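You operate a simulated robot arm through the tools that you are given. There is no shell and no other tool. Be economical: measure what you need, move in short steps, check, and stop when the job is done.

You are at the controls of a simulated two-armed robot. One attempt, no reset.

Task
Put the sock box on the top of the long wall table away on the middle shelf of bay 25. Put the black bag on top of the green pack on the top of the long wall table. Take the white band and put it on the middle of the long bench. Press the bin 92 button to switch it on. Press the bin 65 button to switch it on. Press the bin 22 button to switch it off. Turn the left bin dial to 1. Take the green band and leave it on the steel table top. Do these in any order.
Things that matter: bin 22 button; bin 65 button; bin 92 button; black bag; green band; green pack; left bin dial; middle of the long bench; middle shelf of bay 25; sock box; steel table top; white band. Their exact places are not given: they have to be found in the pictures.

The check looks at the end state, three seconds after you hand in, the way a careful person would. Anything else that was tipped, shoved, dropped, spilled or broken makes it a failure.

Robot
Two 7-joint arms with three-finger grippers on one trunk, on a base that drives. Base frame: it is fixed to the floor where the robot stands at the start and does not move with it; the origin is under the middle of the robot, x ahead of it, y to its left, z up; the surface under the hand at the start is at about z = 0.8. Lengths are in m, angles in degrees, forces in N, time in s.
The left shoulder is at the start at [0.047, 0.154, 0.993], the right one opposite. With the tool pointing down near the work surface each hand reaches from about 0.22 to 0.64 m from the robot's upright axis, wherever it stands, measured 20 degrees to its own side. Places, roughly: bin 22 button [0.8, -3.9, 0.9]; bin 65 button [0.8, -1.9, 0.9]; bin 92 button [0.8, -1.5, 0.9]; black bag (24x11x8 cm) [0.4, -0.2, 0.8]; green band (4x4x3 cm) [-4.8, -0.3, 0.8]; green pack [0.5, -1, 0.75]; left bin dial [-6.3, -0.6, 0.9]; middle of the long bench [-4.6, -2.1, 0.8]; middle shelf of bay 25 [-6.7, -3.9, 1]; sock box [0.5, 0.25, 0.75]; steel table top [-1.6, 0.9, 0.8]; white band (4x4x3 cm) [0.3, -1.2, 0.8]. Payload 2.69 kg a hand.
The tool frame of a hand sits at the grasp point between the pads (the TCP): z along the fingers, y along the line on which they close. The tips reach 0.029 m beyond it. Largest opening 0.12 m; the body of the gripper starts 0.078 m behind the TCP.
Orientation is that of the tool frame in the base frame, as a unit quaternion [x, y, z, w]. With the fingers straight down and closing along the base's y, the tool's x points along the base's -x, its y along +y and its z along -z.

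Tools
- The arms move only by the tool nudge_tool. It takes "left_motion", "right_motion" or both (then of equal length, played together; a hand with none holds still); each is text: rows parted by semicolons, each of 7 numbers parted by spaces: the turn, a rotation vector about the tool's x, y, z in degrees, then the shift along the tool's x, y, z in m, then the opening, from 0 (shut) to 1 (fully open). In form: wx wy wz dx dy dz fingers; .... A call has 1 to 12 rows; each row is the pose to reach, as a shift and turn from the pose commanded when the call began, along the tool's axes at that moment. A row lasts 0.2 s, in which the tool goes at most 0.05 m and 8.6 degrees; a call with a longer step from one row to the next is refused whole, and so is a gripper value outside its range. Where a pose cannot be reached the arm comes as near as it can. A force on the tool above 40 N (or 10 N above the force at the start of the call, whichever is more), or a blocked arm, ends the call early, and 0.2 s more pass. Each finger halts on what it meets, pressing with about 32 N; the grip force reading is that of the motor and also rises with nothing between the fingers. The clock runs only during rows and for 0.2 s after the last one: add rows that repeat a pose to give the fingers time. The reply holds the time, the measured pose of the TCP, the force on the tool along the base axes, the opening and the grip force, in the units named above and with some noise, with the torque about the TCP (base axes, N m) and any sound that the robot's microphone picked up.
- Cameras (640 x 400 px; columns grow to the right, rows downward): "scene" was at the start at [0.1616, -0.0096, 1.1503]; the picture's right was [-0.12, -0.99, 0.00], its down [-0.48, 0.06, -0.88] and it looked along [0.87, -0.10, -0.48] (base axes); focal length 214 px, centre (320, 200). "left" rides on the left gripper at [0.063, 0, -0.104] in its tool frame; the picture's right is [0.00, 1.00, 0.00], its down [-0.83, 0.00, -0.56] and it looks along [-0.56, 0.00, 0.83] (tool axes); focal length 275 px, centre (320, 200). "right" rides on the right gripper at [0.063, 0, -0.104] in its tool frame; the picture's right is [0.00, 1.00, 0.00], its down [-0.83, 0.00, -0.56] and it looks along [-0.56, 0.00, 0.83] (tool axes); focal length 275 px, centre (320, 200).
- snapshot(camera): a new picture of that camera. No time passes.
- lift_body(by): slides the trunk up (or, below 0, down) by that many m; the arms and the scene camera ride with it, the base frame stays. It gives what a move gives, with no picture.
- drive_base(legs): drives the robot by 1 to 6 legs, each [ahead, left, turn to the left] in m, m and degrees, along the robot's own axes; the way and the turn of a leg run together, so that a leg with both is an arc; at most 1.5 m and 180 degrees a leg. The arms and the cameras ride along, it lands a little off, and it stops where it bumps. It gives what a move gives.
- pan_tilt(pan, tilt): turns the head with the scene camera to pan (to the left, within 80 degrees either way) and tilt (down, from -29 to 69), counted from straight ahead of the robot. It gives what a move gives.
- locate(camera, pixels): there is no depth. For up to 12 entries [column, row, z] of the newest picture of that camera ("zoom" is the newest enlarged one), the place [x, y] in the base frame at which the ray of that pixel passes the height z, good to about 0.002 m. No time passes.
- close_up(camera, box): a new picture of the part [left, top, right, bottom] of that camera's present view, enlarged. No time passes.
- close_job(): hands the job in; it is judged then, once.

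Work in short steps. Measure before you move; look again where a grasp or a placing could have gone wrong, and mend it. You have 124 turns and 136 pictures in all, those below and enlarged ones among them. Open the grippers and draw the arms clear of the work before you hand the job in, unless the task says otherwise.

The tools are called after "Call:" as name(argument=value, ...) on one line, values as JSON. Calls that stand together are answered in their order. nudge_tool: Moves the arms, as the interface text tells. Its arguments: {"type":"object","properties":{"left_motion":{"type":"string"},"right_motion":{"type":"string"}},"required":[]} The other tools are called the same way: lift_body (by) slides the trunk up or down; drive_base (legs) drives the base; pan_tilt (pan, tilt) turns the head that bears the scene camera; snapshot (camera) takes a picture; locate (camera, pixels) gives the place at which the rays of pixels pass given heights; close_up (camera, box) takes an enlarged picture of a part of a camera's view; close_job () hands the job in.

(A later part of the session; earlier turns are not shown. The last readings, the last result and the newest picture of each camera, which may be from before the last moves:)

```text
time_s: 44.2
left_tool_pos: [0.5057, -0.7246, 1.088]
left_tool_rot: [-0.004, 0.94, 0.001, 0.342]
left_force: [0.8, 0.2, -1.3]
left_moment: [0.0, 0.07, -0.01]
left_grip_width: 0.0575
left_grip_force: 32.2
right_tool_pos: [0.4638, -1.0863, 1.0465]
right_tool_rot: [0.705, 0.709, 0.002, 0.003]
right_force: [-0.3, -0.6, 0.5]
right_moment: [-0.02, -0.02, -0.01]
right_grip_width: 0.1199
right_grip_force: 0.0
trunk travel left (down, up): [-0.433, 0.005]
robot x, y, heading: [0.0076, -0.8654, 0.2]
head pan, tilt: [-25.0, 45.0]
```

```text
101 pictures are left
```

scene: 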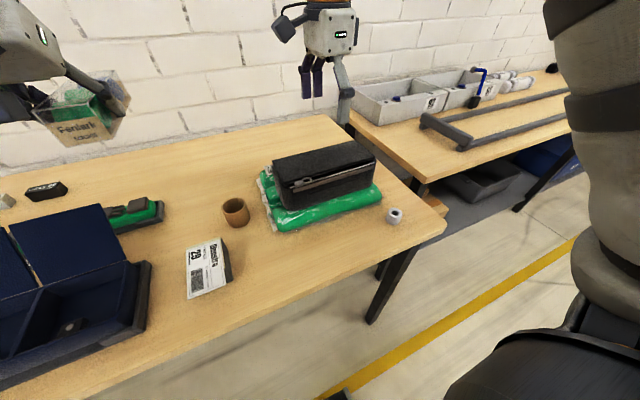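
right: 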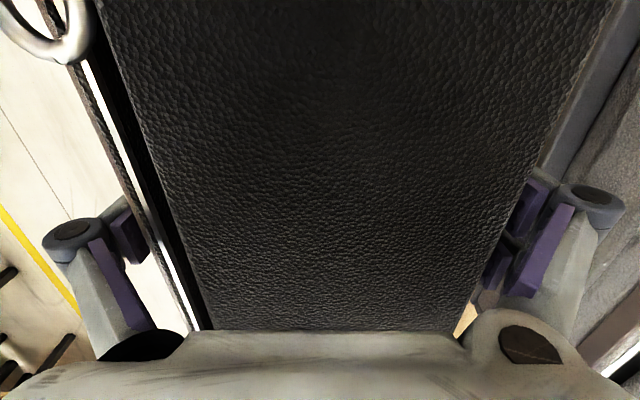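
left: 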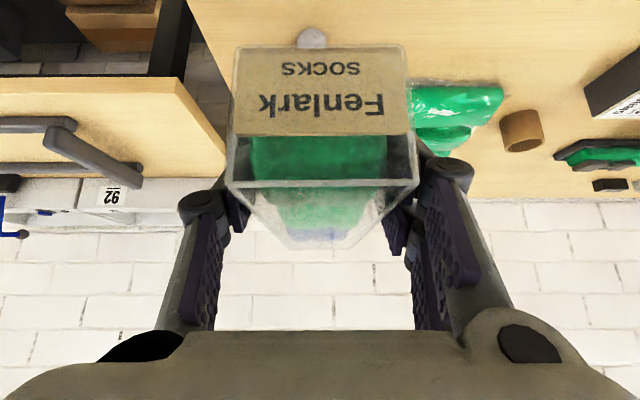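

Bag rests on the pack. Next the bin buttons: I back off, drive right and look at bins 92 and 65.

Call:
drive_base(legs=[[-0.25, 0, 0], [0, -0.75, 0]])

Call:
pan_tilt(pan=-5, tilt=25)

Call:
snapshot(camera="scene")

```text
time_s: 51.7
left_tool_pos: [0.2582, -1.47, 1.089]
left_tool_rot: [-0.001, 0.939, -0.001, 0.343]
left_force: [0.2, 0.2, -1.5]
left_moment: [0.0, 0.08, 0.0]
left_grip_width: 0.0573
left_grip_force: 32.3
right_tool_pos: [0.2146, -1.832, 1.0478]
right_tool_rot: [0.706, 0.708, 0.002, 0.004]
right_force: [0.0, -0.7, 0.7]
right_moment: [-0.01, 0.02, 0.01]
right_grip_width: 0.1202
right_grip_force: 0.2
trunk travel left (down, up): [-0.433, 0.005]
robot x, y, heading: [-0.2456, -1.6161, -0.0]
head pan, tilt: [-25.0, 45.0]
```

```text
time_s: 52.6
left_tool_pos: [0.2574, -1.4694, 1.0896]
left_tool_rot: [-0.001, 0.94, 0.0, 0.342]
left_force: [-0.2, 0.2, -1.1]
left_moment: [0.0, 0.09, 0.01]
left_grip_width: 0.0575
left_grip_force: 31.9
right_tool_pos: [0.2155, -1.8329, 1.0466]
right_tool_rot: [0.707, 0.707, 0.003, 0.004]
right_force: [0.6, 0.3, -0.2]
right_moment: [0.03, -0.01, -0.02]
right_grip_width: 0.1199
right_grip_force: 0.0
trunk travel left (down, up): [-0.433, 0.005]
robot x, y, heading: [-0.2466, -1.6075, 0.1]
head pan, tilt: [-5.0, 25.0]
```

```text
100 pictures are left
```

scene: 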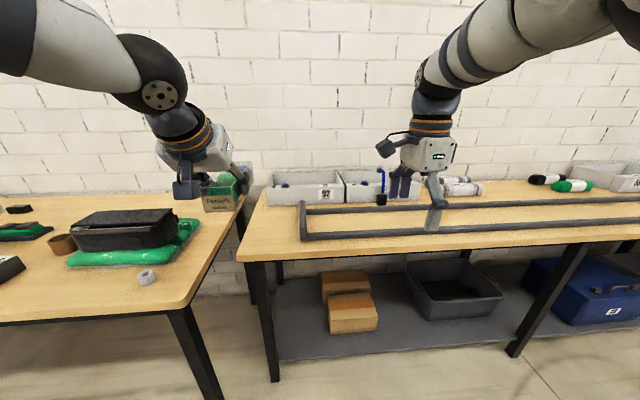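

I enlarge the bins area (265–440, 160–215).

Call:
close_up(camera="scene", box=[255, 150, 425, 250])

Call:
snapshot(camera="right")

Call:
locate(camera="scene", pixels=[[305, 238, 0.85], [305, 238, 0.8], [303, 205, 0.85], [285, 185, 0.9], [333, 186, 0.9], [333, 203, 0.8], [268, 205, 0.8], [247, 258, 0.8]])

```text
3.76 times, centred on (340, 200) of scene
```

zoom: 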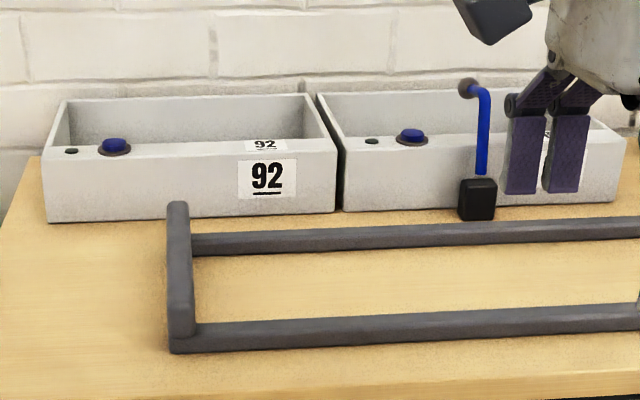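

```text
98 pictures are left
```

right: 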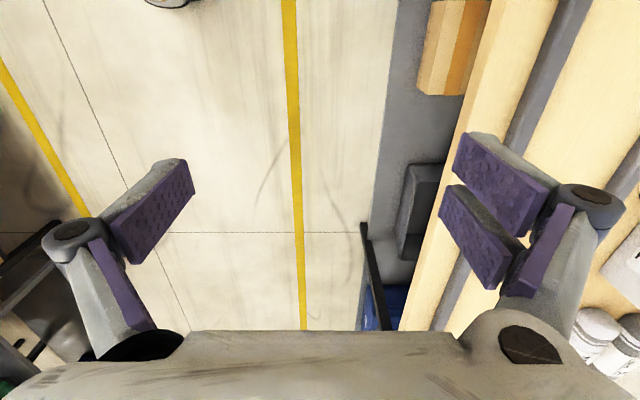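

```text
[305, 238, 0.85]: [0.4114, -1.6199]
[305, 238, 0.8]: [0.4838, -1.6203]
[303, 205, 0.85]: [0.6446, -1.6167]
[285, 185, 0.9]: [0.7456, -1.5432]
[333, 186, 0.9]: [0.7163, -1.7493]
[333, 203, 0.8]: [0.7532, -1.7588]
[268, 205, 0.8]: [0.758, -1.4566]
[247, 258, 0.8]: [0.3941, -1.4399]
```

Bin 92's button is at scene (285.5,185.4), bin 65's at (364.5,182.7). I turn the right hand back and pitch it 45° forward with fingers closed for pressing, and measure the buttons.

Call:
locate(camera="scene", pixels=[[285.5, 185.4, 0.88], [285.5, 185.4, 0.9], [364.5, 182.7, 0.88], [364.5, 182.7, 0.9], [382, 204, 0.8], [381, 172, 0.95]])

Call:
nudge_tool(right_motion="-2.93 -2.93 -7.08 0 0 0 0; -5.87 -5.87 -14.15 0 0 0 0; -8.8 -8.8 -21.2 0 0 0 0; -11.73 -11.73 -28.3 0 0 0 0; -14.67 -14.67 -35.4 0 0 0 0; -17.6 -17.6 -42.45 0 0 0 0; -20.5 -20.5 -49.5 0 0 0 0; -23.5 -23.5 -56.6 0 0 0 0; -26.4 -26.4 -63.7 0 0 0 0; -29.3 -29.3 -70.75 0 0 0 0; -32.3 -32.3 -77.8 0 0 0 0; -35.2 -35.2 -84.9 0 0 0 0")

Call:
drive_base(legs=[[0, -0.05, 0], [0.33, 0, 0]])

Call:
snapshot(camera="scene")

```text
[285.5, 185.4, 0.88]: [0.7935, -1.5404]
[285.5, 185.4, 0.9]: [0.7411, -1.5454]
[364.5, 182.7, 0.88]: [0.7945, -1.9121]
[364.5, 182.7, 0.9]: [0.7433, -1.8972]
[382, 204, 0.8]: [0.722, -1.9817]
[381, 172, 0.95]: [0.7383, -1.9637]
```

```text
time_s: 55.2
left_tool_pos: [0.2571, -1.4698, 1.0884]
left_tool_rot: [-0.001, 0.939, -0.001, 0.343]
left_force: [0.4, 0.1, -1.6]
left_moment: [-0.02, 0.03, 0.01]
left_grip_width: 0.0575
left_grip_force: 32.2
right_tool_pos: [0.238, -1.8463, 1.0347]
right_tool_rot: [0.0, 0.922, 0.001, 0.388]
right_force: [1.1, -0.8, 0.0]
right_moment: [0.0, -0.01, 0.0]
right_grip_width: 0.0
right_grip_force: 29.2
right hand out of reach, approached as far as the arm can: row 7, 8, 9, 10, 11, 12
trunk travel left (down, up): [-0.433, 0.005]
robot x, y, heading: [-0.246, -1.6067, 0.0]
head pan, tilt: [-5.0, 25.0]
```

```text
time_s: 58.0
left_tool_pos: [0.5869, -1.5181, 1.0889]
left_tool_rot: [-0.002, 0.94, 0.0, 0.342]
left_force: [0.0, -0.7, -2.0]
left_moment: [0.0, 0.05, 0.01]
left_grip_width: 0.0576
left_grip_force: 32.1
right_tool_pos: [0.5695, -1.8946, 1.0328]
right_tool_rot: [0.0, 0.922, 0.002, 0.387]
right_force: [-0.3, -0.6, -0.3]
right_moment: [0.01, 0.02, 0.0]
right_grip_width: 0.0002
right_grip_force: 28.5
trunk travel left (down, up): [-0.433, 0.005]
robot x, y, heading: [0.0908, -1.6616, -0.2]
head pan, tilt: [-5.0, 25.0]
```

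```text
97 pictures are left
```

scene: 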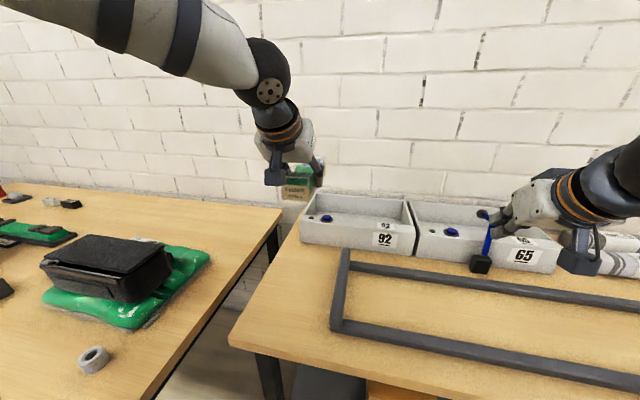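

Bin 65 is confirmed as the right one. I enlarge and re-measure both buttons (327,218) and (452,232).

Call:
close_up(camera="scene", box=[290, 160, 570, 300])

Call:
snapshot(camera="right")

Call:
locate(camera="scene", pixels=[[327, 218, 0.88], [327, 218, 0.9], [452, 232, 0.88], [452, 232, 0.9], [300, 242, 0.8], [555, 273, 0.8]])

```text
2.29 times, centred on (430, 230) of scene
```

zoom: 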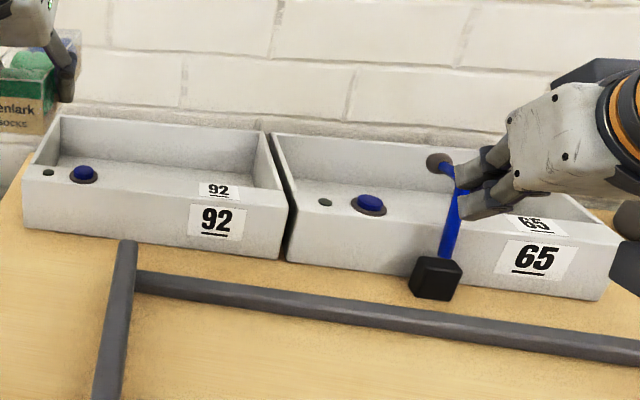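

```text
95 pictures are left
```

right: 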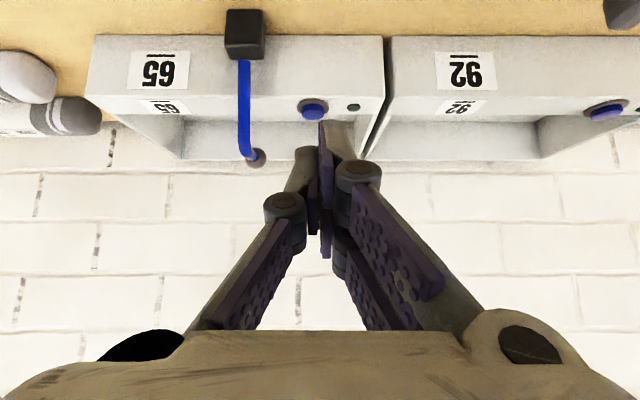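

```text
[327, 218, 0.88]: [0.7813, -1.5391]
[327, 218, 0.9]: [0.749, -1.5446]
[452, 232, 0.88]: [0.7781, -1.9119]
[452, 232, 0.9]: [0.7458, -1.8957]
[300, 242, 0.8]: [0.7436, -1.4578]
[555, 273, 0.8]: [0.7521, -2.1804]
```

I add the right camera's sight of the button 65 (313,110) for triangulation.

Call:
locate(camera="right", pixels=[[313, 110, 0.88], [313, 110, 0.89], [313, 110, 0.9], [607, 112, 0.89]])

```text
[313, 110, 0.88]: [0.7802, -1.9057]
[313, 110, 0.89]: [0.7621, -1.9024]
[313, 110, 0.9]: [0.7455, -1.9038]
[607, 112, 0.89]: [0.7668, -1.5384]
```

Button 65 ≈ (0.766,−1.904,0.888). I locate the lever knob (scene (481.6,212.5), right (257,157)) to keep clear of it.

Call:
locate(camera="scene", pixels=[[481.6, 212.5, 0.9], [481.6, 212.5, 0.93], [481.6, 212.5, 0.96], [481.6, 212.5, 0.99], [477, 270, 0.8]])

Call:
locate(camera="right", pixels=[[257, 157, 0.9], [257, 157, 0.93], [257, 157, 0.96], [257, 157, 0.99], [245, 35, 0.82]])

```text
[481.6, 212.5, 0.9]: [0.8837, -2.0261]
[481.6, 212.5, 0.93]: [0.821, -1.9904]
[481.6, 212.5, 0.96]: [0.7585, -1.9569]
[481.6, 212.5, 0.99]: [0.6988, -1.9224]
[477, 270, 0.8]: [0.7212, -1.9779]
```

```text
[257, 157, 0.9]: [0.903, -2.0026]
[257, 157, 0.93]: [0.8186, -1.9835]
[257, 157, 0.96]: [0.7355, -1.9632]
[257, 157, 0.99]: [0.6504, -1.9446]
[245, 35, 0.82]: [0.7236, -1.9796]
```

Knob ≈ (0.79,−1.975,0.945): clear. I move the closed fingertips above button 65.

Call:
nudge_tool(right_motion="0 0 0 -0.0134 -0.001 0.036 0; 0 0 0 -0.027 -0.002 0.072 0; 0 0 0 -0.04 -0.003 0.108 0; 0 0 0 -0.0537 -0.004 0.1438 0; 0 0 0 -0.0672 -0.0045 0.1797 0; 0 0 0 -0.0672 -0.0045 0.1797 0")

Call:
snapshot(camera="right")

Call:
close_up(camera="scene", box=[400, 150, 560, 290])

```text
time_s: 59.4
left_tool_pos: [0.5855, -1.5178, 1.0911]
left_tool_rot: [-0.002, 0.939, 0.0, 0.343]
left_force: [-0.5, 0.0, -1.6]
left_moment: [0.0, 0.07, 0.0]
left_grip_width: 0.0576
left_grip_force: 31.8
right_tool_pos: [0.7441, -1.9014, 0.955]
right_tool_rot: [0.001, 0.922, 0.001, 0.388]
right_force: [0.7, 0.1, -0.1]
right_moment: [0.0, 0.02, 0.03]
right_grip_width: 0.0001
right_grip_force: 28.8
trunk travel left (down, up): [-0.433, 0.005]
robot x, y, heading: [0.0897, -1.6603, -0.0]
head pan, tilt: [-5.0, 25.0]
```

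```text
94 pictures are left
```

right: 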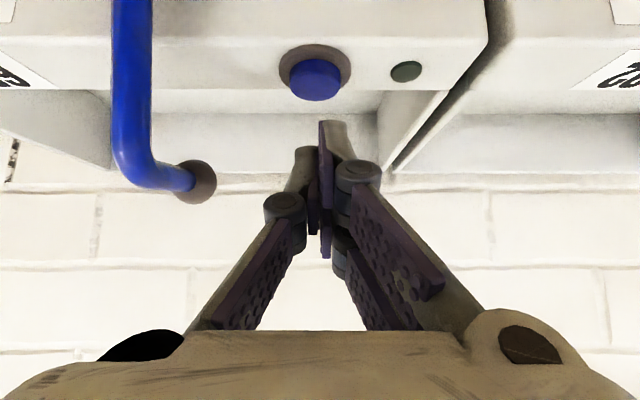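

```text
2.86 times, centred on (480, 220) of scene
```

zoom: 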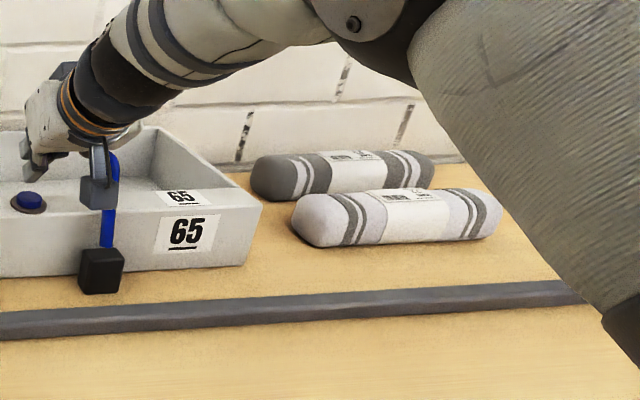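

I check the button centre (315,80) from here.

Call:
locate(camera="right", pixels=[[315, 76, 0.88], [315, 76, 0.888], [315, 76, 0.9], [320, 130, 0.93], [320, 122, 0.93]])

```text
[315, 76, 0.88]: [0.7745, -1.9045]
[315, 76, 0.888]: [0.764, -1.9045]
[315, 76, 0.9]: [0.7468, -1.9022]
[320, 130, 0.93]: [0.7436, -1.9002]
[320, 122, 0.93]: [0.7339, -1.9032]
```

The tip sits right above the button. I press straight down in small steps and come back up.

Call:
nudge_tool(right_motion="0 0 0 0.0143 0 0.014 0; 0 0 0 0.025 0 0.0245 0; 0 0 0 0.0307 0 0.0301 0; 0 0 0 0.0342 0 0.0336 0; 0 0 0 0.037 0 0.0364 0; 0 0 0 0.037 0 0.0364 0")

Call:
close_up(camera="right", box=[200, 0, 520, 200])

```text
time_s: 60.6
left_tool_pos: [0.5812, -1.5183, 1.0919]
left_tool_rot: [-0.002, 0.939, -0.001, 0.345]
left_force: [0.5, 1.1, -2.2]
left_moment: [0.0, 0.0, 0.01]
left_grip_width: 0.0577
left_grip_force: 31.9
right_tool_pos: [0.7423, -1.8985, 0.9193]
right_tool_rot: [-0.001, 0.917, 0.001, 0.399]
right_force: [-26.4, 3.3, 30.9]
right_moment: [0.15, 0.6, 0.17]
right_grip_width: 0.0
right_grip_force: 28.8
trunk travel left (down, up): [-0.433, 0.005]
robot x, y, heading: [0.0866, -1.6595, 0.1]
head pan, tilt: [-5.0, 25.0]
heard: click
stopped in row 5 (right hand): the force on the tool passed its limit at 42 N (the readings are from after the stop); the commanded pose is now the measured one
```

```text
2.00 times, centred on (360, 100) of right
```

zoom: 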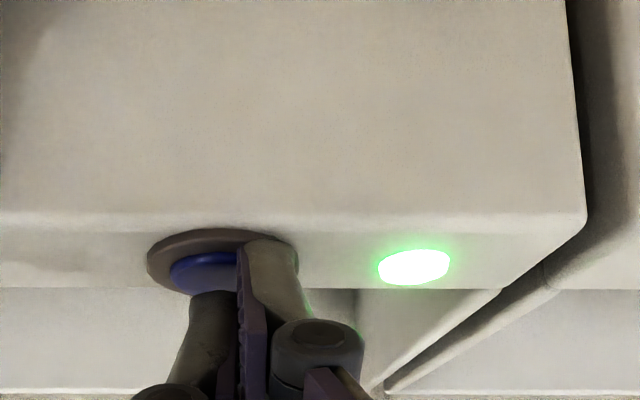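

Button 65 clicked and its lamp is lit. I raise and retract the right hand, and move the left hand aside.

Call:
nudge_tool(right_motion="0 0 0 -0.021 0 -0.021 0; 0 0 0 -0.0428 0 -0.042 0; 0 0 0 -0.022 0 -0.064 0; 0 0 0 -0.001 0 -0.085 0; 0 0 0 0.02 0 -0.106 0; 0 0 0 0.041 0 -0.128 0", left_motion="0 0 0 0 0 0 0; 0 0 0 0.015 0.036 -0.013 0; 0 0 0 0.03 0.072 -0.026 0; 0 0 0 0.046 0.108 -0.039 0; 0 0 0 0.061 0.144 -0.052 0; 0 0 0 0.0766 0.18 -0.0643 0")

Call:
drive_base(legs=[[0, 0.03, 10]])

Call:
snapshot(camera="scene")

Call:
snapshot(camera="right")

```text
time_s: 62.0
left_tool_pos: [0.4833, -1.3381, 1.0891]
left_tool_rot: [-0.002, 0.939, 0.0, 0.343]
left_force: [0.6, 0.9, -2.3]
left_moment: [0.02, 0.05, -0.03]
left_grip_width: 0.0577
left_grip_force: 31.7
right_tool_pos: [0.6245, -1.8991, 0.9729]
right_tool_rot: [-0.001, 0.92, 0.001, 0.393]
right_force: [-0.1, -0.5, 1.0]
right_moment: [-0.01, -0.01, -0.01]
right_grip_width: 0.0001
right_grip_force: 28.6
trunk travel left (down, up): [-0.433, 0.005]
robot x, y, heading: [0.0882, -1.6613, 0.0]
head pan, tilt: [-5.0, 25.0]
```

```text
time_s: 63.1
left_tool_pos: [0.4198, -1.2435, 1.0876]
left_tool_rot: [-0.085, 0.936, 0.03, 0.341]
left_force: [-0.1, -0.2, -2.2]
left_moment: [-0.02, 0.08, -0.02]
left_grip_width: 0.0575
left_grip_force: 31.8
right_tool_pos: [0.656, -1.7705, 0.9721]
right_tool_rot: [-0.082, 0.916, 0.035, 0.392]
right_force: [0.0, 0.0, 0.5]
right_moment: [-0.03, 0.01, -0.01]
right_grip_width: 0.0
right_grip_force: 28.7
trunk travel left (down, up): [-0.433, 0.005]
robot x, y, heading: [0.084, -1.6253, 10.2]
head pan, tilt: [-5.0, 25.0]
```

```text
91 pictures are left
```

scene: 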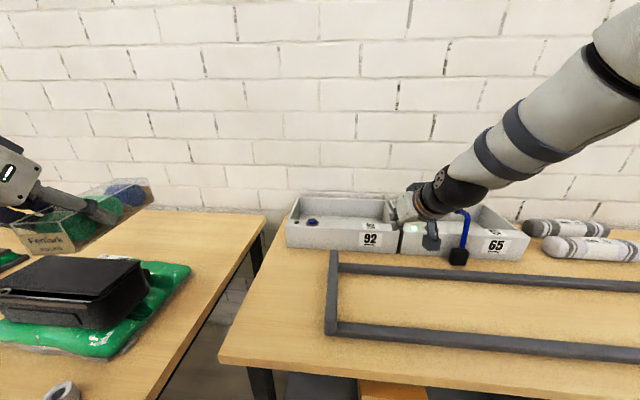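

```text
90 pictures are left
```

right: 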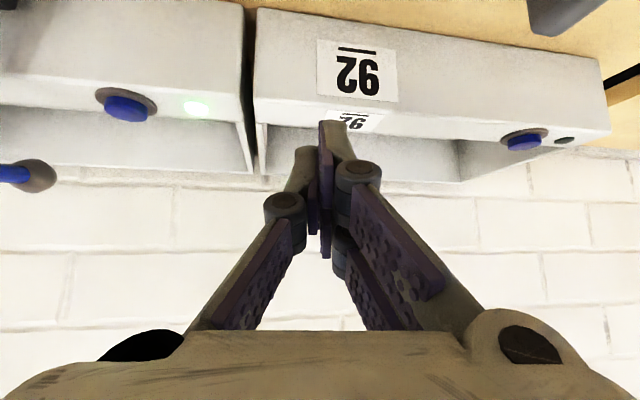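

I triangulate button 92: scene (312.5,221), right (524,138).

Call:
locate(camera="scene", pixels=[[312.5, 221, 0.88], [312.5, 221, 0.888], [312.5, 221, 0.9]])

Call:
locate(camera="right", pixels=[[524, 138, 0.88], [524, 138, 0.888], [524, 138, 0.9], [127, 102, 0.888]])

```text
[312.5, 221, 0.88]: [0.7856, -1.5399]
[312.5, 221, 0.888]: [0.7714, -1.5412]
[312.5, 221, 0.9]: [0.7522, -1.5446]
```

```text
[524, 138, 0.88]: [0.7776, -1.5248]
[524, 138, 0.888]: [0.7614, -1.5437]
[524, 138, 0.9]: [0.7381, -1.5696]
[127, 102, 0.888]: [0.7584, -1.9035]
```

Button 92 ≈ (0.768,−1.541,0.887). I bring the tip above it.

Call:
nudge_tool(right_motion="0 0 0 -0.0126 0.034 0.017 0; 0 0 0 -0.025 0.069 0.0346 0; 0 0 0 -0.038 0.103 0.052 0; 0 0 0 -0.05 0.137 0.069 0; 0 0 0 -0.063 0.172 0.087 0; 0 0 0 -0.0758 0.206 0.1039 0; 0 0 0 -0.0758 0.206 0.1039 0")

Call:
snapshot(camera="right")

```text
time_s: 64.7
left_tool_pos: [0.4177, -1.2438, 1.0881]
left_tool_rot: [-0.085, 0.936, 0.03, 0.341]
left_force: [0.3, 0.1, -0.8]
left_moment: [0.01, 0.08, 0.0]
left_grip_width: 0.0574
left_grip_force: 32.2
right_tool_pos: [0.7447, -1.5454, 0.9528]
right_tool_rot: [-0.083, 0.916, 0.035, 0.39]
right_force: [-0.1, -1.6, 0.4]
right_moment: [0.0, -0.01, 0.02]
right_grip_width: 0.0
right_grip_force: 27.6
trunk travel left (down, up): [-0.433, 0.005]
robot x, y, heading: [0.0838, -1.6283, 10.5]
head pan, tilt: [-5.0, 25.0]
```

```text
89 pictures are left
```

right: 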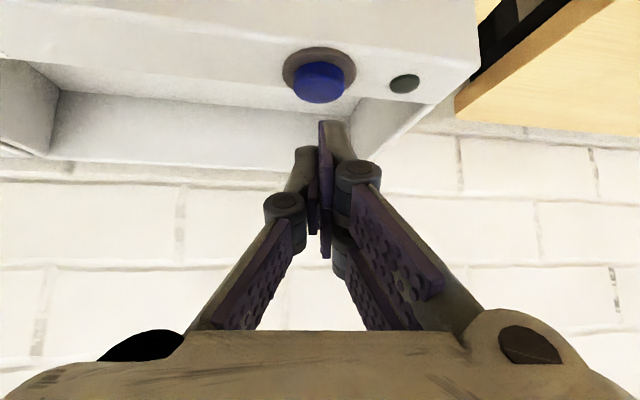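

Aligned like before; I press down.

Call:
nudge_tool(right_motion="0 0 0 0.0145 0 0.0138 0; 0 0 0 0.0217 0 0.0207 0; 0 0 0 0.026 0 0.0249 0; 0 0 0 0.0289 0 0.0276 0; 0 0 0 0.0318 0 0.0304 0; 0 0 0 0.0347 0 0.0332 0; 0 0 0 0 0 0 0")

Call:
snapshot(camera="right")

```text
time_s: 66.3
left_tool_pos: [0.4202, -1.243, 1.0857]
left_tool_rot: [-0.086, 0.936, 0.03, 0.339]
left_force: [-0.1, 0.0, -1.5]
left_moment: [-0.01, 0.04, 0.01]
left_grip_width: 0.0576
left_grip_force: 31.8
right_tool_pos: [0.7435, -1.5453, 0.9469]
right_tool_rot: [-0.081, 0.918, 0.036, 0.386]
right_force: [0.1, -0.1, 0.9]
right_moment: [0.0, 0.0, 0.0]
right_grip_width: 0.0
right_grip_force: 28.8
trunk travel left (down, up): [-0.433, 0.005]
robot x, y, heading: [0.0853, -1.6335, 10.7]
head pan, tilt: [-5.0, 25.0]
heard: click
```

```text
88 pictures are left
```

right: 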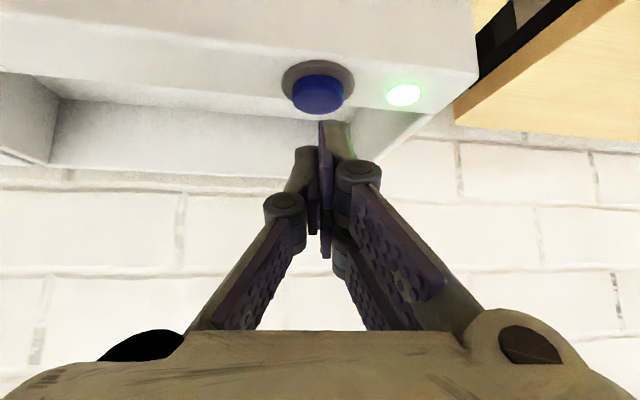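

Bin 92 lamp is lit. I raise/retract the right hand, back off, straighten, and look to the right before driving to bin 22.

Call:
nudge_tool(right_motion="0 0 0 -0.02 0 -0.02 0; 0 0 0 -0.04 0 -0.04 0; 0 0 0 -0.02 -0.03 -0.06 0; 0 0 0 0 -0.06 -0.085 0; 0 0 0 0.02 -0.09 -0.11 0; 0 0 0 0.04 -0.12 -0.135 0")

Call:
drive_base(legs=[[-0.35, 0, 0], [0, 0, -10.7]])

Call:
pan_tilt(pan=-70, tilt=20)

Call:
snapshot(camera="scene")

```text
time_s: 67.7
left_tool_pos: [0.4179, -1.2439, 1.0888]
left_tool_rot: [-0.086, 0.936, 0.031, 0.341]
left_force: [-0.5, 0.5, -1.4]
left_moment: [-0.02, 0.07, 0.01]
left_grip_width: 0.0575
left_grip_force: 31.9
right_tool_pos: [0.6428, -1.687, 1.0173]
right_tool_rot: [-0.082, 0.916, 0.037, 0.391]
right_force: [-0.9, 0.1, -0.2]
right_moment: [0.02, 0.02, 0.04]
right_grip_width: 0.0
right_grip_force: 28.8
trunk travel left (down, up): [-0.433, 0.005]
robot x, y, heading: [0.0882, -1.6307, 10.5]
head pan, tilt: [-5.0, 25.0]
```

```text
time_s: 70.7
left_tool_pos: [0.1427, -1.3742, 1.0879]
left_tool_rot: [0.0, 0.939, -0.001, 0.343]
left_force: [-0.4, 0.0, -0.9]
left_moment: [0.0, 0.05, 0.02]
left_grip_width: 0.0575
left_grip_force: 31.9
right_tool_pos: [0.2838, -1.8487, 1.0155]
right_tool_rot: [0.002, 0.919, 0.0, 0.393]
right_force: [0.0, 0.3, 0.5]
right_moment: [-0.01, -0.02, 0.02]
right_grip_width: 0.0002
right_grip_force: 28.6
trunk travel left (down, up): [-0.433, 0.005]
robot x, y, heading: [-0.2537, -1.6955, -0.1]
head pan, tilt: [-5.0, 25.0]
```

```text
time_s: 72.0
left_tool_pos: [0.1435, -1.375, 1.0895]
left_tool_rot: [0.0, 0.939, 0.0, 0.343]
left_force: [0.0, -0.4, -1.6]
left_moment: [0.01, 0.06, -0.02]
left_grip_width: 0.0573
left_grip_force: 32.6
right_tool_pos: [0.2843, -1.8491, 1.0159]
right_tool_rot: [0.002, 0.919, 0.0, 0.393]
right_force: [-0.3, 0.4, -0.6]
right_moment: [0.05, 0.01, 0.0]
right_grip_width: 0.0
right_grip_force: 28.3
trunk travel left (down, up): [-0.433, 0.005]
robot x, y, heading: [-0.2575, -1.6914, -0.4]
head pan, tilt: [-70.0, 20.0]
```

```text
87 pictures are left
```

scene: 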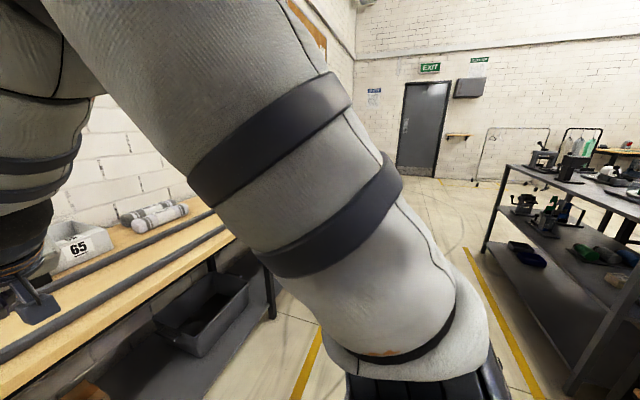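

The aisle beside the table is clear. I drive right toward y≈−3.5 and look at the bins there.

Call:
drive_base(legs=[[0, -0.95, 0], [0, -0.95, 0]])

Call:
pan_tilt(pan=-10, tilt=22)

Call:
snapshot(camera="scene")

```text
time_s: 86.9
left_tool_pos: [0.124, -3.2884, 1.0889]
left_tool_rot: [0.019, 0.939, -0.007, 0.342]
left_force: [0.1, -0.4, -0.7]
left_moment: [-0.01, 0.06, 0.02]
left_grip_width: 0.0574
left_grip_force: 32.0
right_tool_pos: [0.2452, -3.7681, 1.0164]
right_tool_rot: [0.021, 0.919, -0.008, 0.393]
right_force: [0.1, 0.2, 0.7]
right_moment: [-0.02, 0.0, -0.02]
right_grip_width: 0.0001
right_grip_force: 28.2
trunk travel left (down, up): [-0.433, 0.005]
robot x, y, heading: [-0.2881, -3.5915, -2.4]
head pan, tilt: [-70.0, 20.0]
```

```text
time_s: 88.2
left_tool_pos: [0.1233, -3.2883, 1.0881]
left_tool_rot: [0.019, 0.939, -0.008, 0.342]
left_force: [0.1, -0.2, -1.1]
left_moment: [0.02, 0.06, -0.01]
left_grip_width: 0.0574
left_grip_force: 31.8
right_tool_pos: [0.2445, -3.7683, 1.016]
right_tool_rot: [0.021, 0.919, -0.007, 0.393]
right_force: [-0.4, 0.4, -0.5]
right_moment: [-0.04, 0.02, 0.02]
right_grip_width: 0.0
right_grip_force: 28.5
trunk travel left (down, up): [-0.433, 0.005]
robot x, y, heading: [-0.2898, -3.5916, -2.6]
head pan, tilt: [-10.0, 22.0]
```

```text
86 pictures are left
```

scene: 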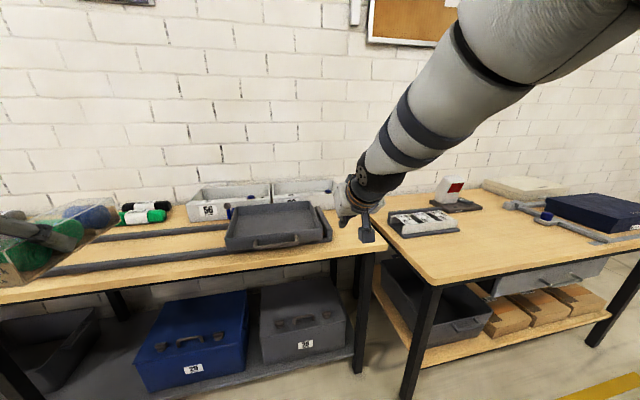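

I enlarge the two bins near (185–340,175–225) to read labels and find buttons.

Call:
close_up(camera="scene", box=[180, 165, 380, 255])

Call:
snapshot(camera="right")

```text
3.20 times, centred on (280, 210) of scene
```

zoom: 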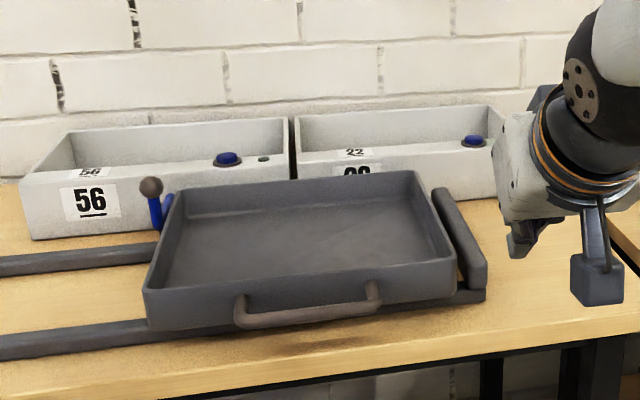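

```text
84 pictures are left
```

right: 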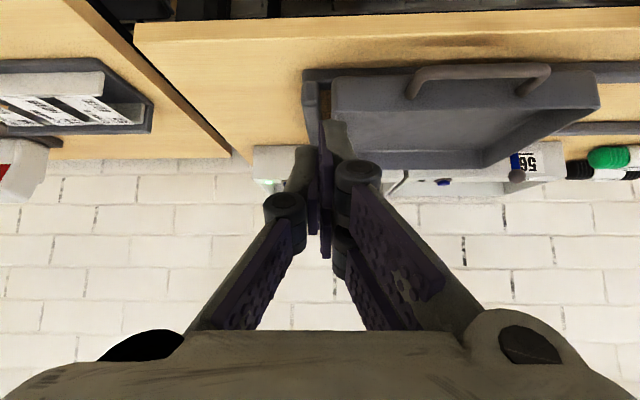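

Bin 22's button is at scene (327.8,191.3). I measure it, then drive forward with the right hand lined up.

Call:
locate(camera="scene", pixels=[[327.8, 191.3, 0.88], [327.8, 191.3, 0.888], [327.8, 191.3, 0.9], [313, 237, 0.88], [289, 275, 0.8]])

```text
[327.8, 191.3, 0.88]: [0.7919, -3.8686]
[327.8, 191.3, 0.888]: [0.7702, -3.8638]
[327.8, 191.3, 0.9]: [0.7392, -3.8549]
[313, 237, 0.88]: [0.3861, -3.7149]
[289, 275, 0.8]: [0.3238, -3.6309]
```

Button 22 ≈ (0.767,−3.863,0.888). I straighten and drive forward to x≈0.08.

Call:
drive_base(legs=[[0, -0.033, 2.5], [0.37, 0, 0]])

Call:
snapshot(camera="scene")

Call:
snapshot(camera="right")

```text
time_s: 91.1
left_tool_pos: [0.484, -3.3076, 1.0879]
left_tool_rot: [0.003, 0.94, -0.002, 0.342]
left_force: [-0.2, 0.3, -1.2]
left_moment: [0.02, 0.07, 0.0]
left_grip_width: 0.0577
left_grip_force: 31.7
right_tool_pos: [0.6218, -3.7841, 1.0156]
right_tool_rot: [0.005, 0.92, -0.001, 0.393]
right_force: [0.3, -1.1, -0.8]
right_moment: [-0.02, -0.02, -0.01]
right_grip_width: 0.0001
right_grip_force: 28.5
trunk travel left (down, up): [-0.433, 0.005]
robot x, y, heading: [0.0792, -3.6252, -0.5]
head pan, tilt: [-10.0, 22.0]
```

```text
83 pictures are left
```

scene: 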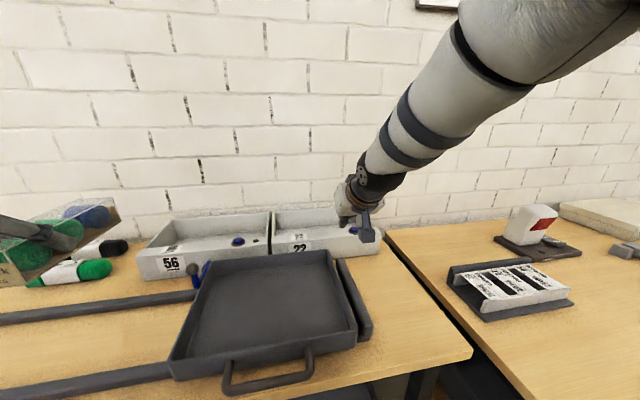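

```text
82 pictures are left
```

right: 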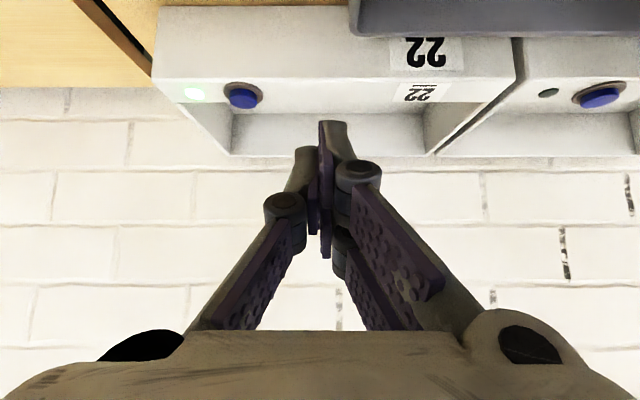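

Button 22 in right view at (243,94), lamp lit. I measure it.

Call:
locate(camera="right", pixels=[[243, 94, 0.88], [243, 94, 0.888], [243, 94, 0.9]])

Call:
locate(camera="scene", pixels=[[354, 230, 0.888]])

```text
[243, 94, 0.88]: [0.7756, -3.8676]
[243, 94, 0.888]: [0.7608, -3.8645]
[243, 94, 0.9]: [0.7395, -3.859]
```

```text
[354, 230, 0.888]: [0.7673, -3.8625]
```

I bring the tip above button 22.

Call:
nudge_tool(right_motion="0 0 0 -0.01 -0.02 0.033 0; 0 0 0 -0.02 -0.04 0.066 0; 0 0 0 -0.03 -0.06 0.099 0; 0 0 0 -0.0397 -0.078 0.1322 0; 0 0 0 -0.0397 -0.078 0.1322 0")

Call:
snapshot(camera="right")

```text
time_s: 92.3
left_tool_pos: [0.4829, -3.3072, 1.0878]
left_tool_rot: [0.003, 0.939, -0.002, 0.343]
left_force: [0.3, -1.0, -1.9]
left_moment: [-0.02, 0.06, -0.02]
left_grip_width: 0.0579
left_grip_force: 31.9
right_tool_pos: [0.7421, -3.8615, 0.9522]
right_tool_rot: [0.004, 0.919, -0.001, 0.393]
right_force: [0.0, 0.9, 0.1]
right_moment: [-0.02, 0.0, -0.01]
right_grip_width: 0.0
right_grip_force: 27.8
trunk travel left (down, up): [-0.433, 0.005]
robot x, y, heading: [0.0793, -3.6273, -0.5]
head pan, tilt: [-10.0, 22.0]
```

```text
81 pictures are left
```

right: 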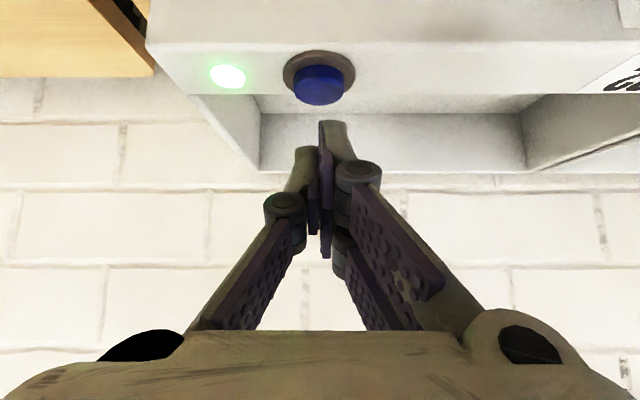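

Same alignment as for 92; I press down the same way and come back.

Call:
nudge_tool(right_motion="0 0 0 0.0145 0 0.0138 0; 0 0 0 0.0217 0 0.0207 0; 0 0 0 0.026 0 0.0249 0; 0 0 0 0.0289 0 0.0276 0; 0 0 0 0.0318 0 0.0304 0; 0 0 0 0.0347 0 0.0332 0; 0 0 0 0 0 0 0")

Call:
snapshot(camera="right")

```text
time_s: 93.7
left_tool_pos: [0.4771, -3.308, 1.0902]
left_tool_rot: [0.004, 0.939, -0.003, 0.344]
left_force: [-0.4, 0.6, -0.8]
left_moment: [0.02, 0.07, 0.01]
left_grip_width: 0.0572
left_grip_force: 32.1
right_tool_pos: [0.741, -3.8616, 0.92]
right_tool_rot: [0.005, 0.914, -0.001, 0.405]
right_force: [-26.6, 1.9, 28.0]
right_moment: [0.1, 0.6, 0.12]
right_grip_width: 0.0
right_grip_force: 28.7
trunk travel left (down, up): [-0.433, 0.005]
robot x, y, heading: [0.0816, -3.6254, -0.1]
head pan, tilt: [-10.0, 22.0]
heard: click
stopped in row 6 (right hand): the force on the tool passed its limit at 42 N (the readings are from after the stop); the commanded pose is now the measured one
```

```text
80 pictures are left
```

right: 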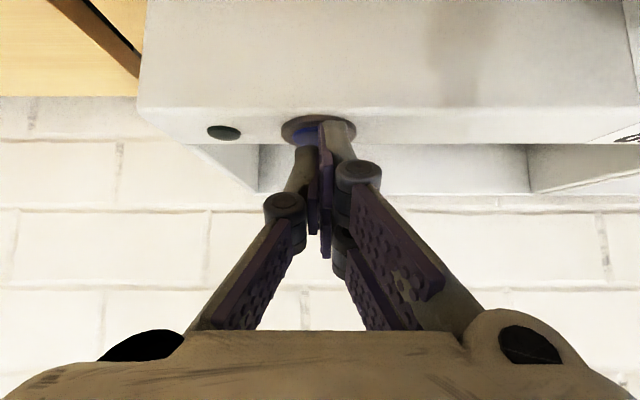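

Lamp 22 is off now. I lift the hand, draw back and return it to pointing down.

Call:
nudge_tool(right_motion="0 0 0 -0.018 0 -0.0173 0; 0 0 0 -0.036 0 -0.0346 0; 0 7.6 0 -0.0214 0 -0.0668 0; 0 15.2 0 -0.0068 0 -0.099 0; 0 22.8 0 0.0078 0 -0.1312 0; 0 30.4 0 0.0224 0 -0.1634 0; 0 38 0 0.037 0 -0.1956 0; 0 46 0 0.0514 0 -0.2275 0; 0 46 0 0.0514 0 -0.2275 0")

Call:
close_up(camera="scene", box=[120, 170, 440, 370])

Call:
drive_base(legs=[[-0.36, 0, 0], [0, 1.35, 0], [0, 1.3, 0]])

Call:
pan_tilt(pan=-10, tilt=35)

Call:
snapshot(camera="scene")

```text
time_s: 95.7
left_tool_pos: [0.4833, -3.3079, 1.0888]
left_tool_rot: [0.003, 0.94, -0.002, 0.341]
left_force: [-0.3, -0.2, -1.5]
left_moment: [0.02, 0.09, 0.0]
left_grip_width: 0.0574
left_grip_force: 31.9
right_tool_pos: [0.5443, -3.8602, 1.03]
right_tool_rot: [0.006, 1.0, 0.0, 0.008]
right_force: [0.7, -0.2, 0.0]
right_moment: [-0.02, 0.05, 0.02]
right_grip_width: 0.0
right_grip_force: 28.1
trunk travel left (down, up): [-0.433, 0.005]
robot x, y, heading: [0.0777, -3.6259, -0.3]
head pan, tilt: [-10.0, 22.0]
```

```text
2.00 times, centred on (280, 270) of scene
```

zoom: 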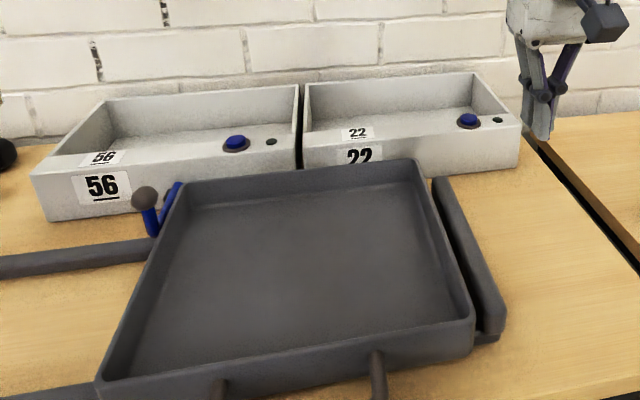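

```text
time_s: 117.9
left_tool_pos: [0.1514, -0.6627, 1.0884]
left_tool_rot: [0.004, 0.94, -0.002, 0.342]
left_force: [-0.6, 0.5, -1.4]
left_moment: [0.01, 0.08, -0.04]
left_grip_width: 0.0574
left_grip_force: 32.2
right_tool_pos: [0.2113, -1.2136, 1.0293]
right_tool_rot: [0.006, 1.0, 0.0, 0.008]
right_force: [0.1, -0.4, 1.0]
right_moment: [-0.01, 0.01, -0.02]
right_grip_width: 0.0001
right_grip_force: 28.8
trunk travel left (down, up): [-0.433, 0.005]
robot x, y, heading: [-0.2536, -0.9761, -0.4]
head pan, tilt: [-10.0, 22.0]
```

```text
time_s: 118.7
left_tool_pos: [0.1512, -0.6616, 1.0875]
left_tool_rot: [0.004, 0.94, -0.002, 0.342]
left_force: [-0.1, 0.5, -1.4]
left_moment: [0.01, 0.03, -0.01]
left_grip_width: 0.0575
left_grip_force: 32.5
right_tool_pos: [0.2111, -1.214, 1.0294]
right_tool_rot: [0.006, 1.0, 0.001, 0.007]
right_force: [0.4, -0.3, 0.0]
right_moment: [-0.02, 0.01, -0.02]
right_grip_width: 0.0
right_grip_force: 28.2
trunk travel left (down, up): [-0.433, 0.005]
robot x, y, heading: [-0.2511, -0.9771, -0.7]
head pan, tilt: [-10.0, 35.0]
```

```text
78 pictures are left
```

scene: 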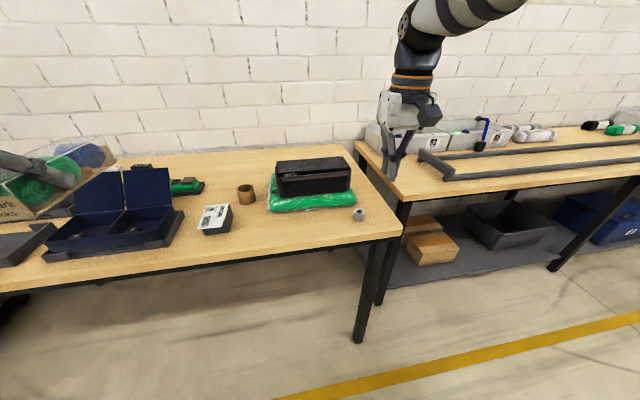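

The ring is at (359,213). I drive 0.15 m forward, open the right hand above it and look with the hand camera.

Call:
locate(camera="scene", pixels=[[359, 217, 0.8], [359, 210, 0.83]])

Call:
drive_base(legs=[[0.15, 0, 0.5]])

Call:
nudge_tool(right_motion="0 0 0 0.01 0 0.03 1; 0 0 0 0.02 0 0.06 1; 0 0 0 0.03 0 0.09 1; 0 0 0 0.03 0 0.09 1; 0 0 0 0.03 0 0.09 1")

Call:
snapshot(camera="right")

```text
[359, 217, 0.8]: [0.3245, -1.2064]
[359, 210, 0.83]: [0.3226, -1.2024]
```

```text
time_s: 120.0
left_tool_pos: [0.3007, -0.6598, 1.0878]
left_tool_rot: [0.0, 0.939, 0.0, 0.343]
left_force: [1.1, -0.4, -2.0]
left_moment: [0.02, 0.1, 0.03]
left_grip_width: 0.0577
left_grip_force: 31.8
right_tool_pos: [0.3657, -1.2109, 1.0277]
right_tool_rot: [0.002, 1.0, 0.001, 0.008]
right_force: [-0.3, 0.0, -0.2]
right_moment: [-0.01, 0.07, -0.01]
right_grip_width: 0.0002
right_grip_force: 28.9
trunk travel left (down, up): [-0.433, 0.005]
robot x, y, heading: [-0.0977, -0.9801, -0.2]
head pan, tilt: [-10.0, 35.0]
```

```text
time_s: 121.2
left_tool_pos: [0.3015, -0.6583, 1.0887]
left_tool_rot: [0.001, 0.939, -0.001, 0.343]
left_force: [-0.3, 0.1, -1.1]
left_moment: [-0.02, 0.06, 0.01]
left_grip_width: 0.0576
left_grip_force: 31.8
right_tool_pos: [0.3356, -1.2125, 0.9359]
right_tool_rot: [0.002, 1.0, 0.001, 0.008]
right_force: [0.2, 1.1, 0.2]
right_moment: [0.01, 0.02, 0.02]
right_grip_width: 0.12
right_grip_force: 0.0
trunk travel left (down, up): [-0.433, 0.005]
robot x, y, heading: [-0.0974, -0.9794, -0.2]
head pan, tilt: [-10.0, 35.0]
```

```text
77 pictures are left
```

right: 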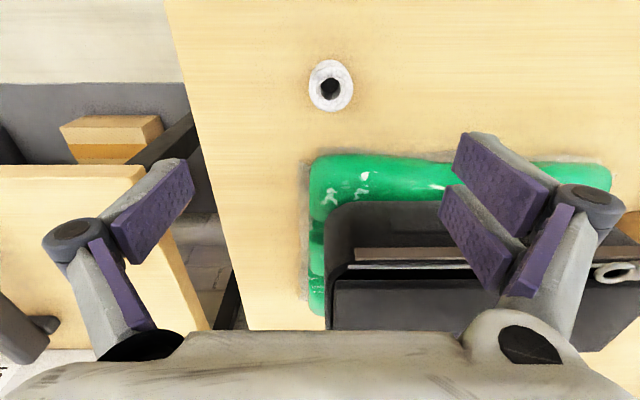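

I measure the ring centre (331,85).

Call:
locate(camera="right", pixels=[[331, 85, 0.83], [331, 85, 0.8], [310, 85, 0.83], [352, 85, 0.83]])

```text
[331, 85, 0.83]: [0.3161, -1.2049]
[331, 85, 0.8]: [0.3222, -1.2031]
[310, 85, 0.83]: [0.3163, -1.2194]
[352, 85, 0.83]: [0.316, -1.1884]
```

Ring centre ≈ (0.317,−1.204). I descend, close on it, and lift.

Call:
nudge_tool(right_motion="0 0 0 0.0186 0.0085 0.02 0.8; 0 0 0 0.0186 0.0085 0.045 0.7; 0 0 0 0.0186 0.0085 0.07 0.7; 0 0 0 0.0186 0.0085 0.09 0.7; 0 0 0 0.0186 0.0085 0.102 0.7; 0 0 0 0.0186 0.0085 0.102 0.35; 0 0 0 0.0186 0.0085 0.102 0; 0 0 0 0.0186 0.0085 0.102 0; 0 0 0 0.0186 0.0085 0.08 0; 0 0 0 0.0186 0.0085 0.03 0; 0 0 0 0.0186 0.0085 -0.02 0; 0 0 0 0.0186 0.0085 -0.07 0")

Call:
snapshot(camera="right")

Call:
snapshot(camera="scene")

```text
time_s: 123.8
left_tool_pos: [0.2998, -0.6598, 1.0885]
left_tool_rot: [0.0, 0.939, -0.001, 0.343]
left_force: [-0.1, 0.7, -1.6]
left_moment: [-0.04, 0.07, 0.0]
left_grip_width: 0.0572
left_grip_force: 32.1
right_tool_pos: [0.317, -1.2004, 1.0099]
right_tool_rot: [0.002, 1.0, 0.001, 0.008]
right_force: [0.5, 0.1, -0.3]
right_moment: [-0.01, -0.02, -0.01]
right_grip_width: 0.0303
right_grip_force: 32.6
trunk travel left (down, up): [-0.433, 0.005]
robot x, y, heading: [-0.1006, -0.977, -0.2]
head pan, tilt: [-10.0, 35.0]
```

```text
76 pictures are left
```

right: 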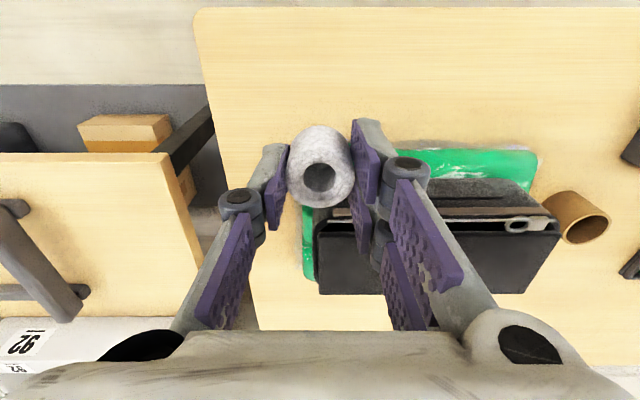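

```text
75 pictures are left
```

scene: 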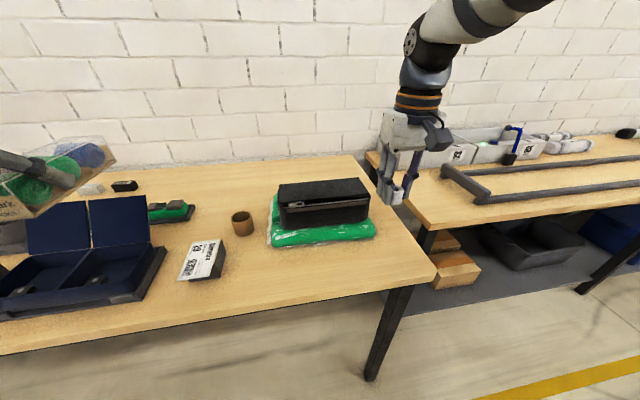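

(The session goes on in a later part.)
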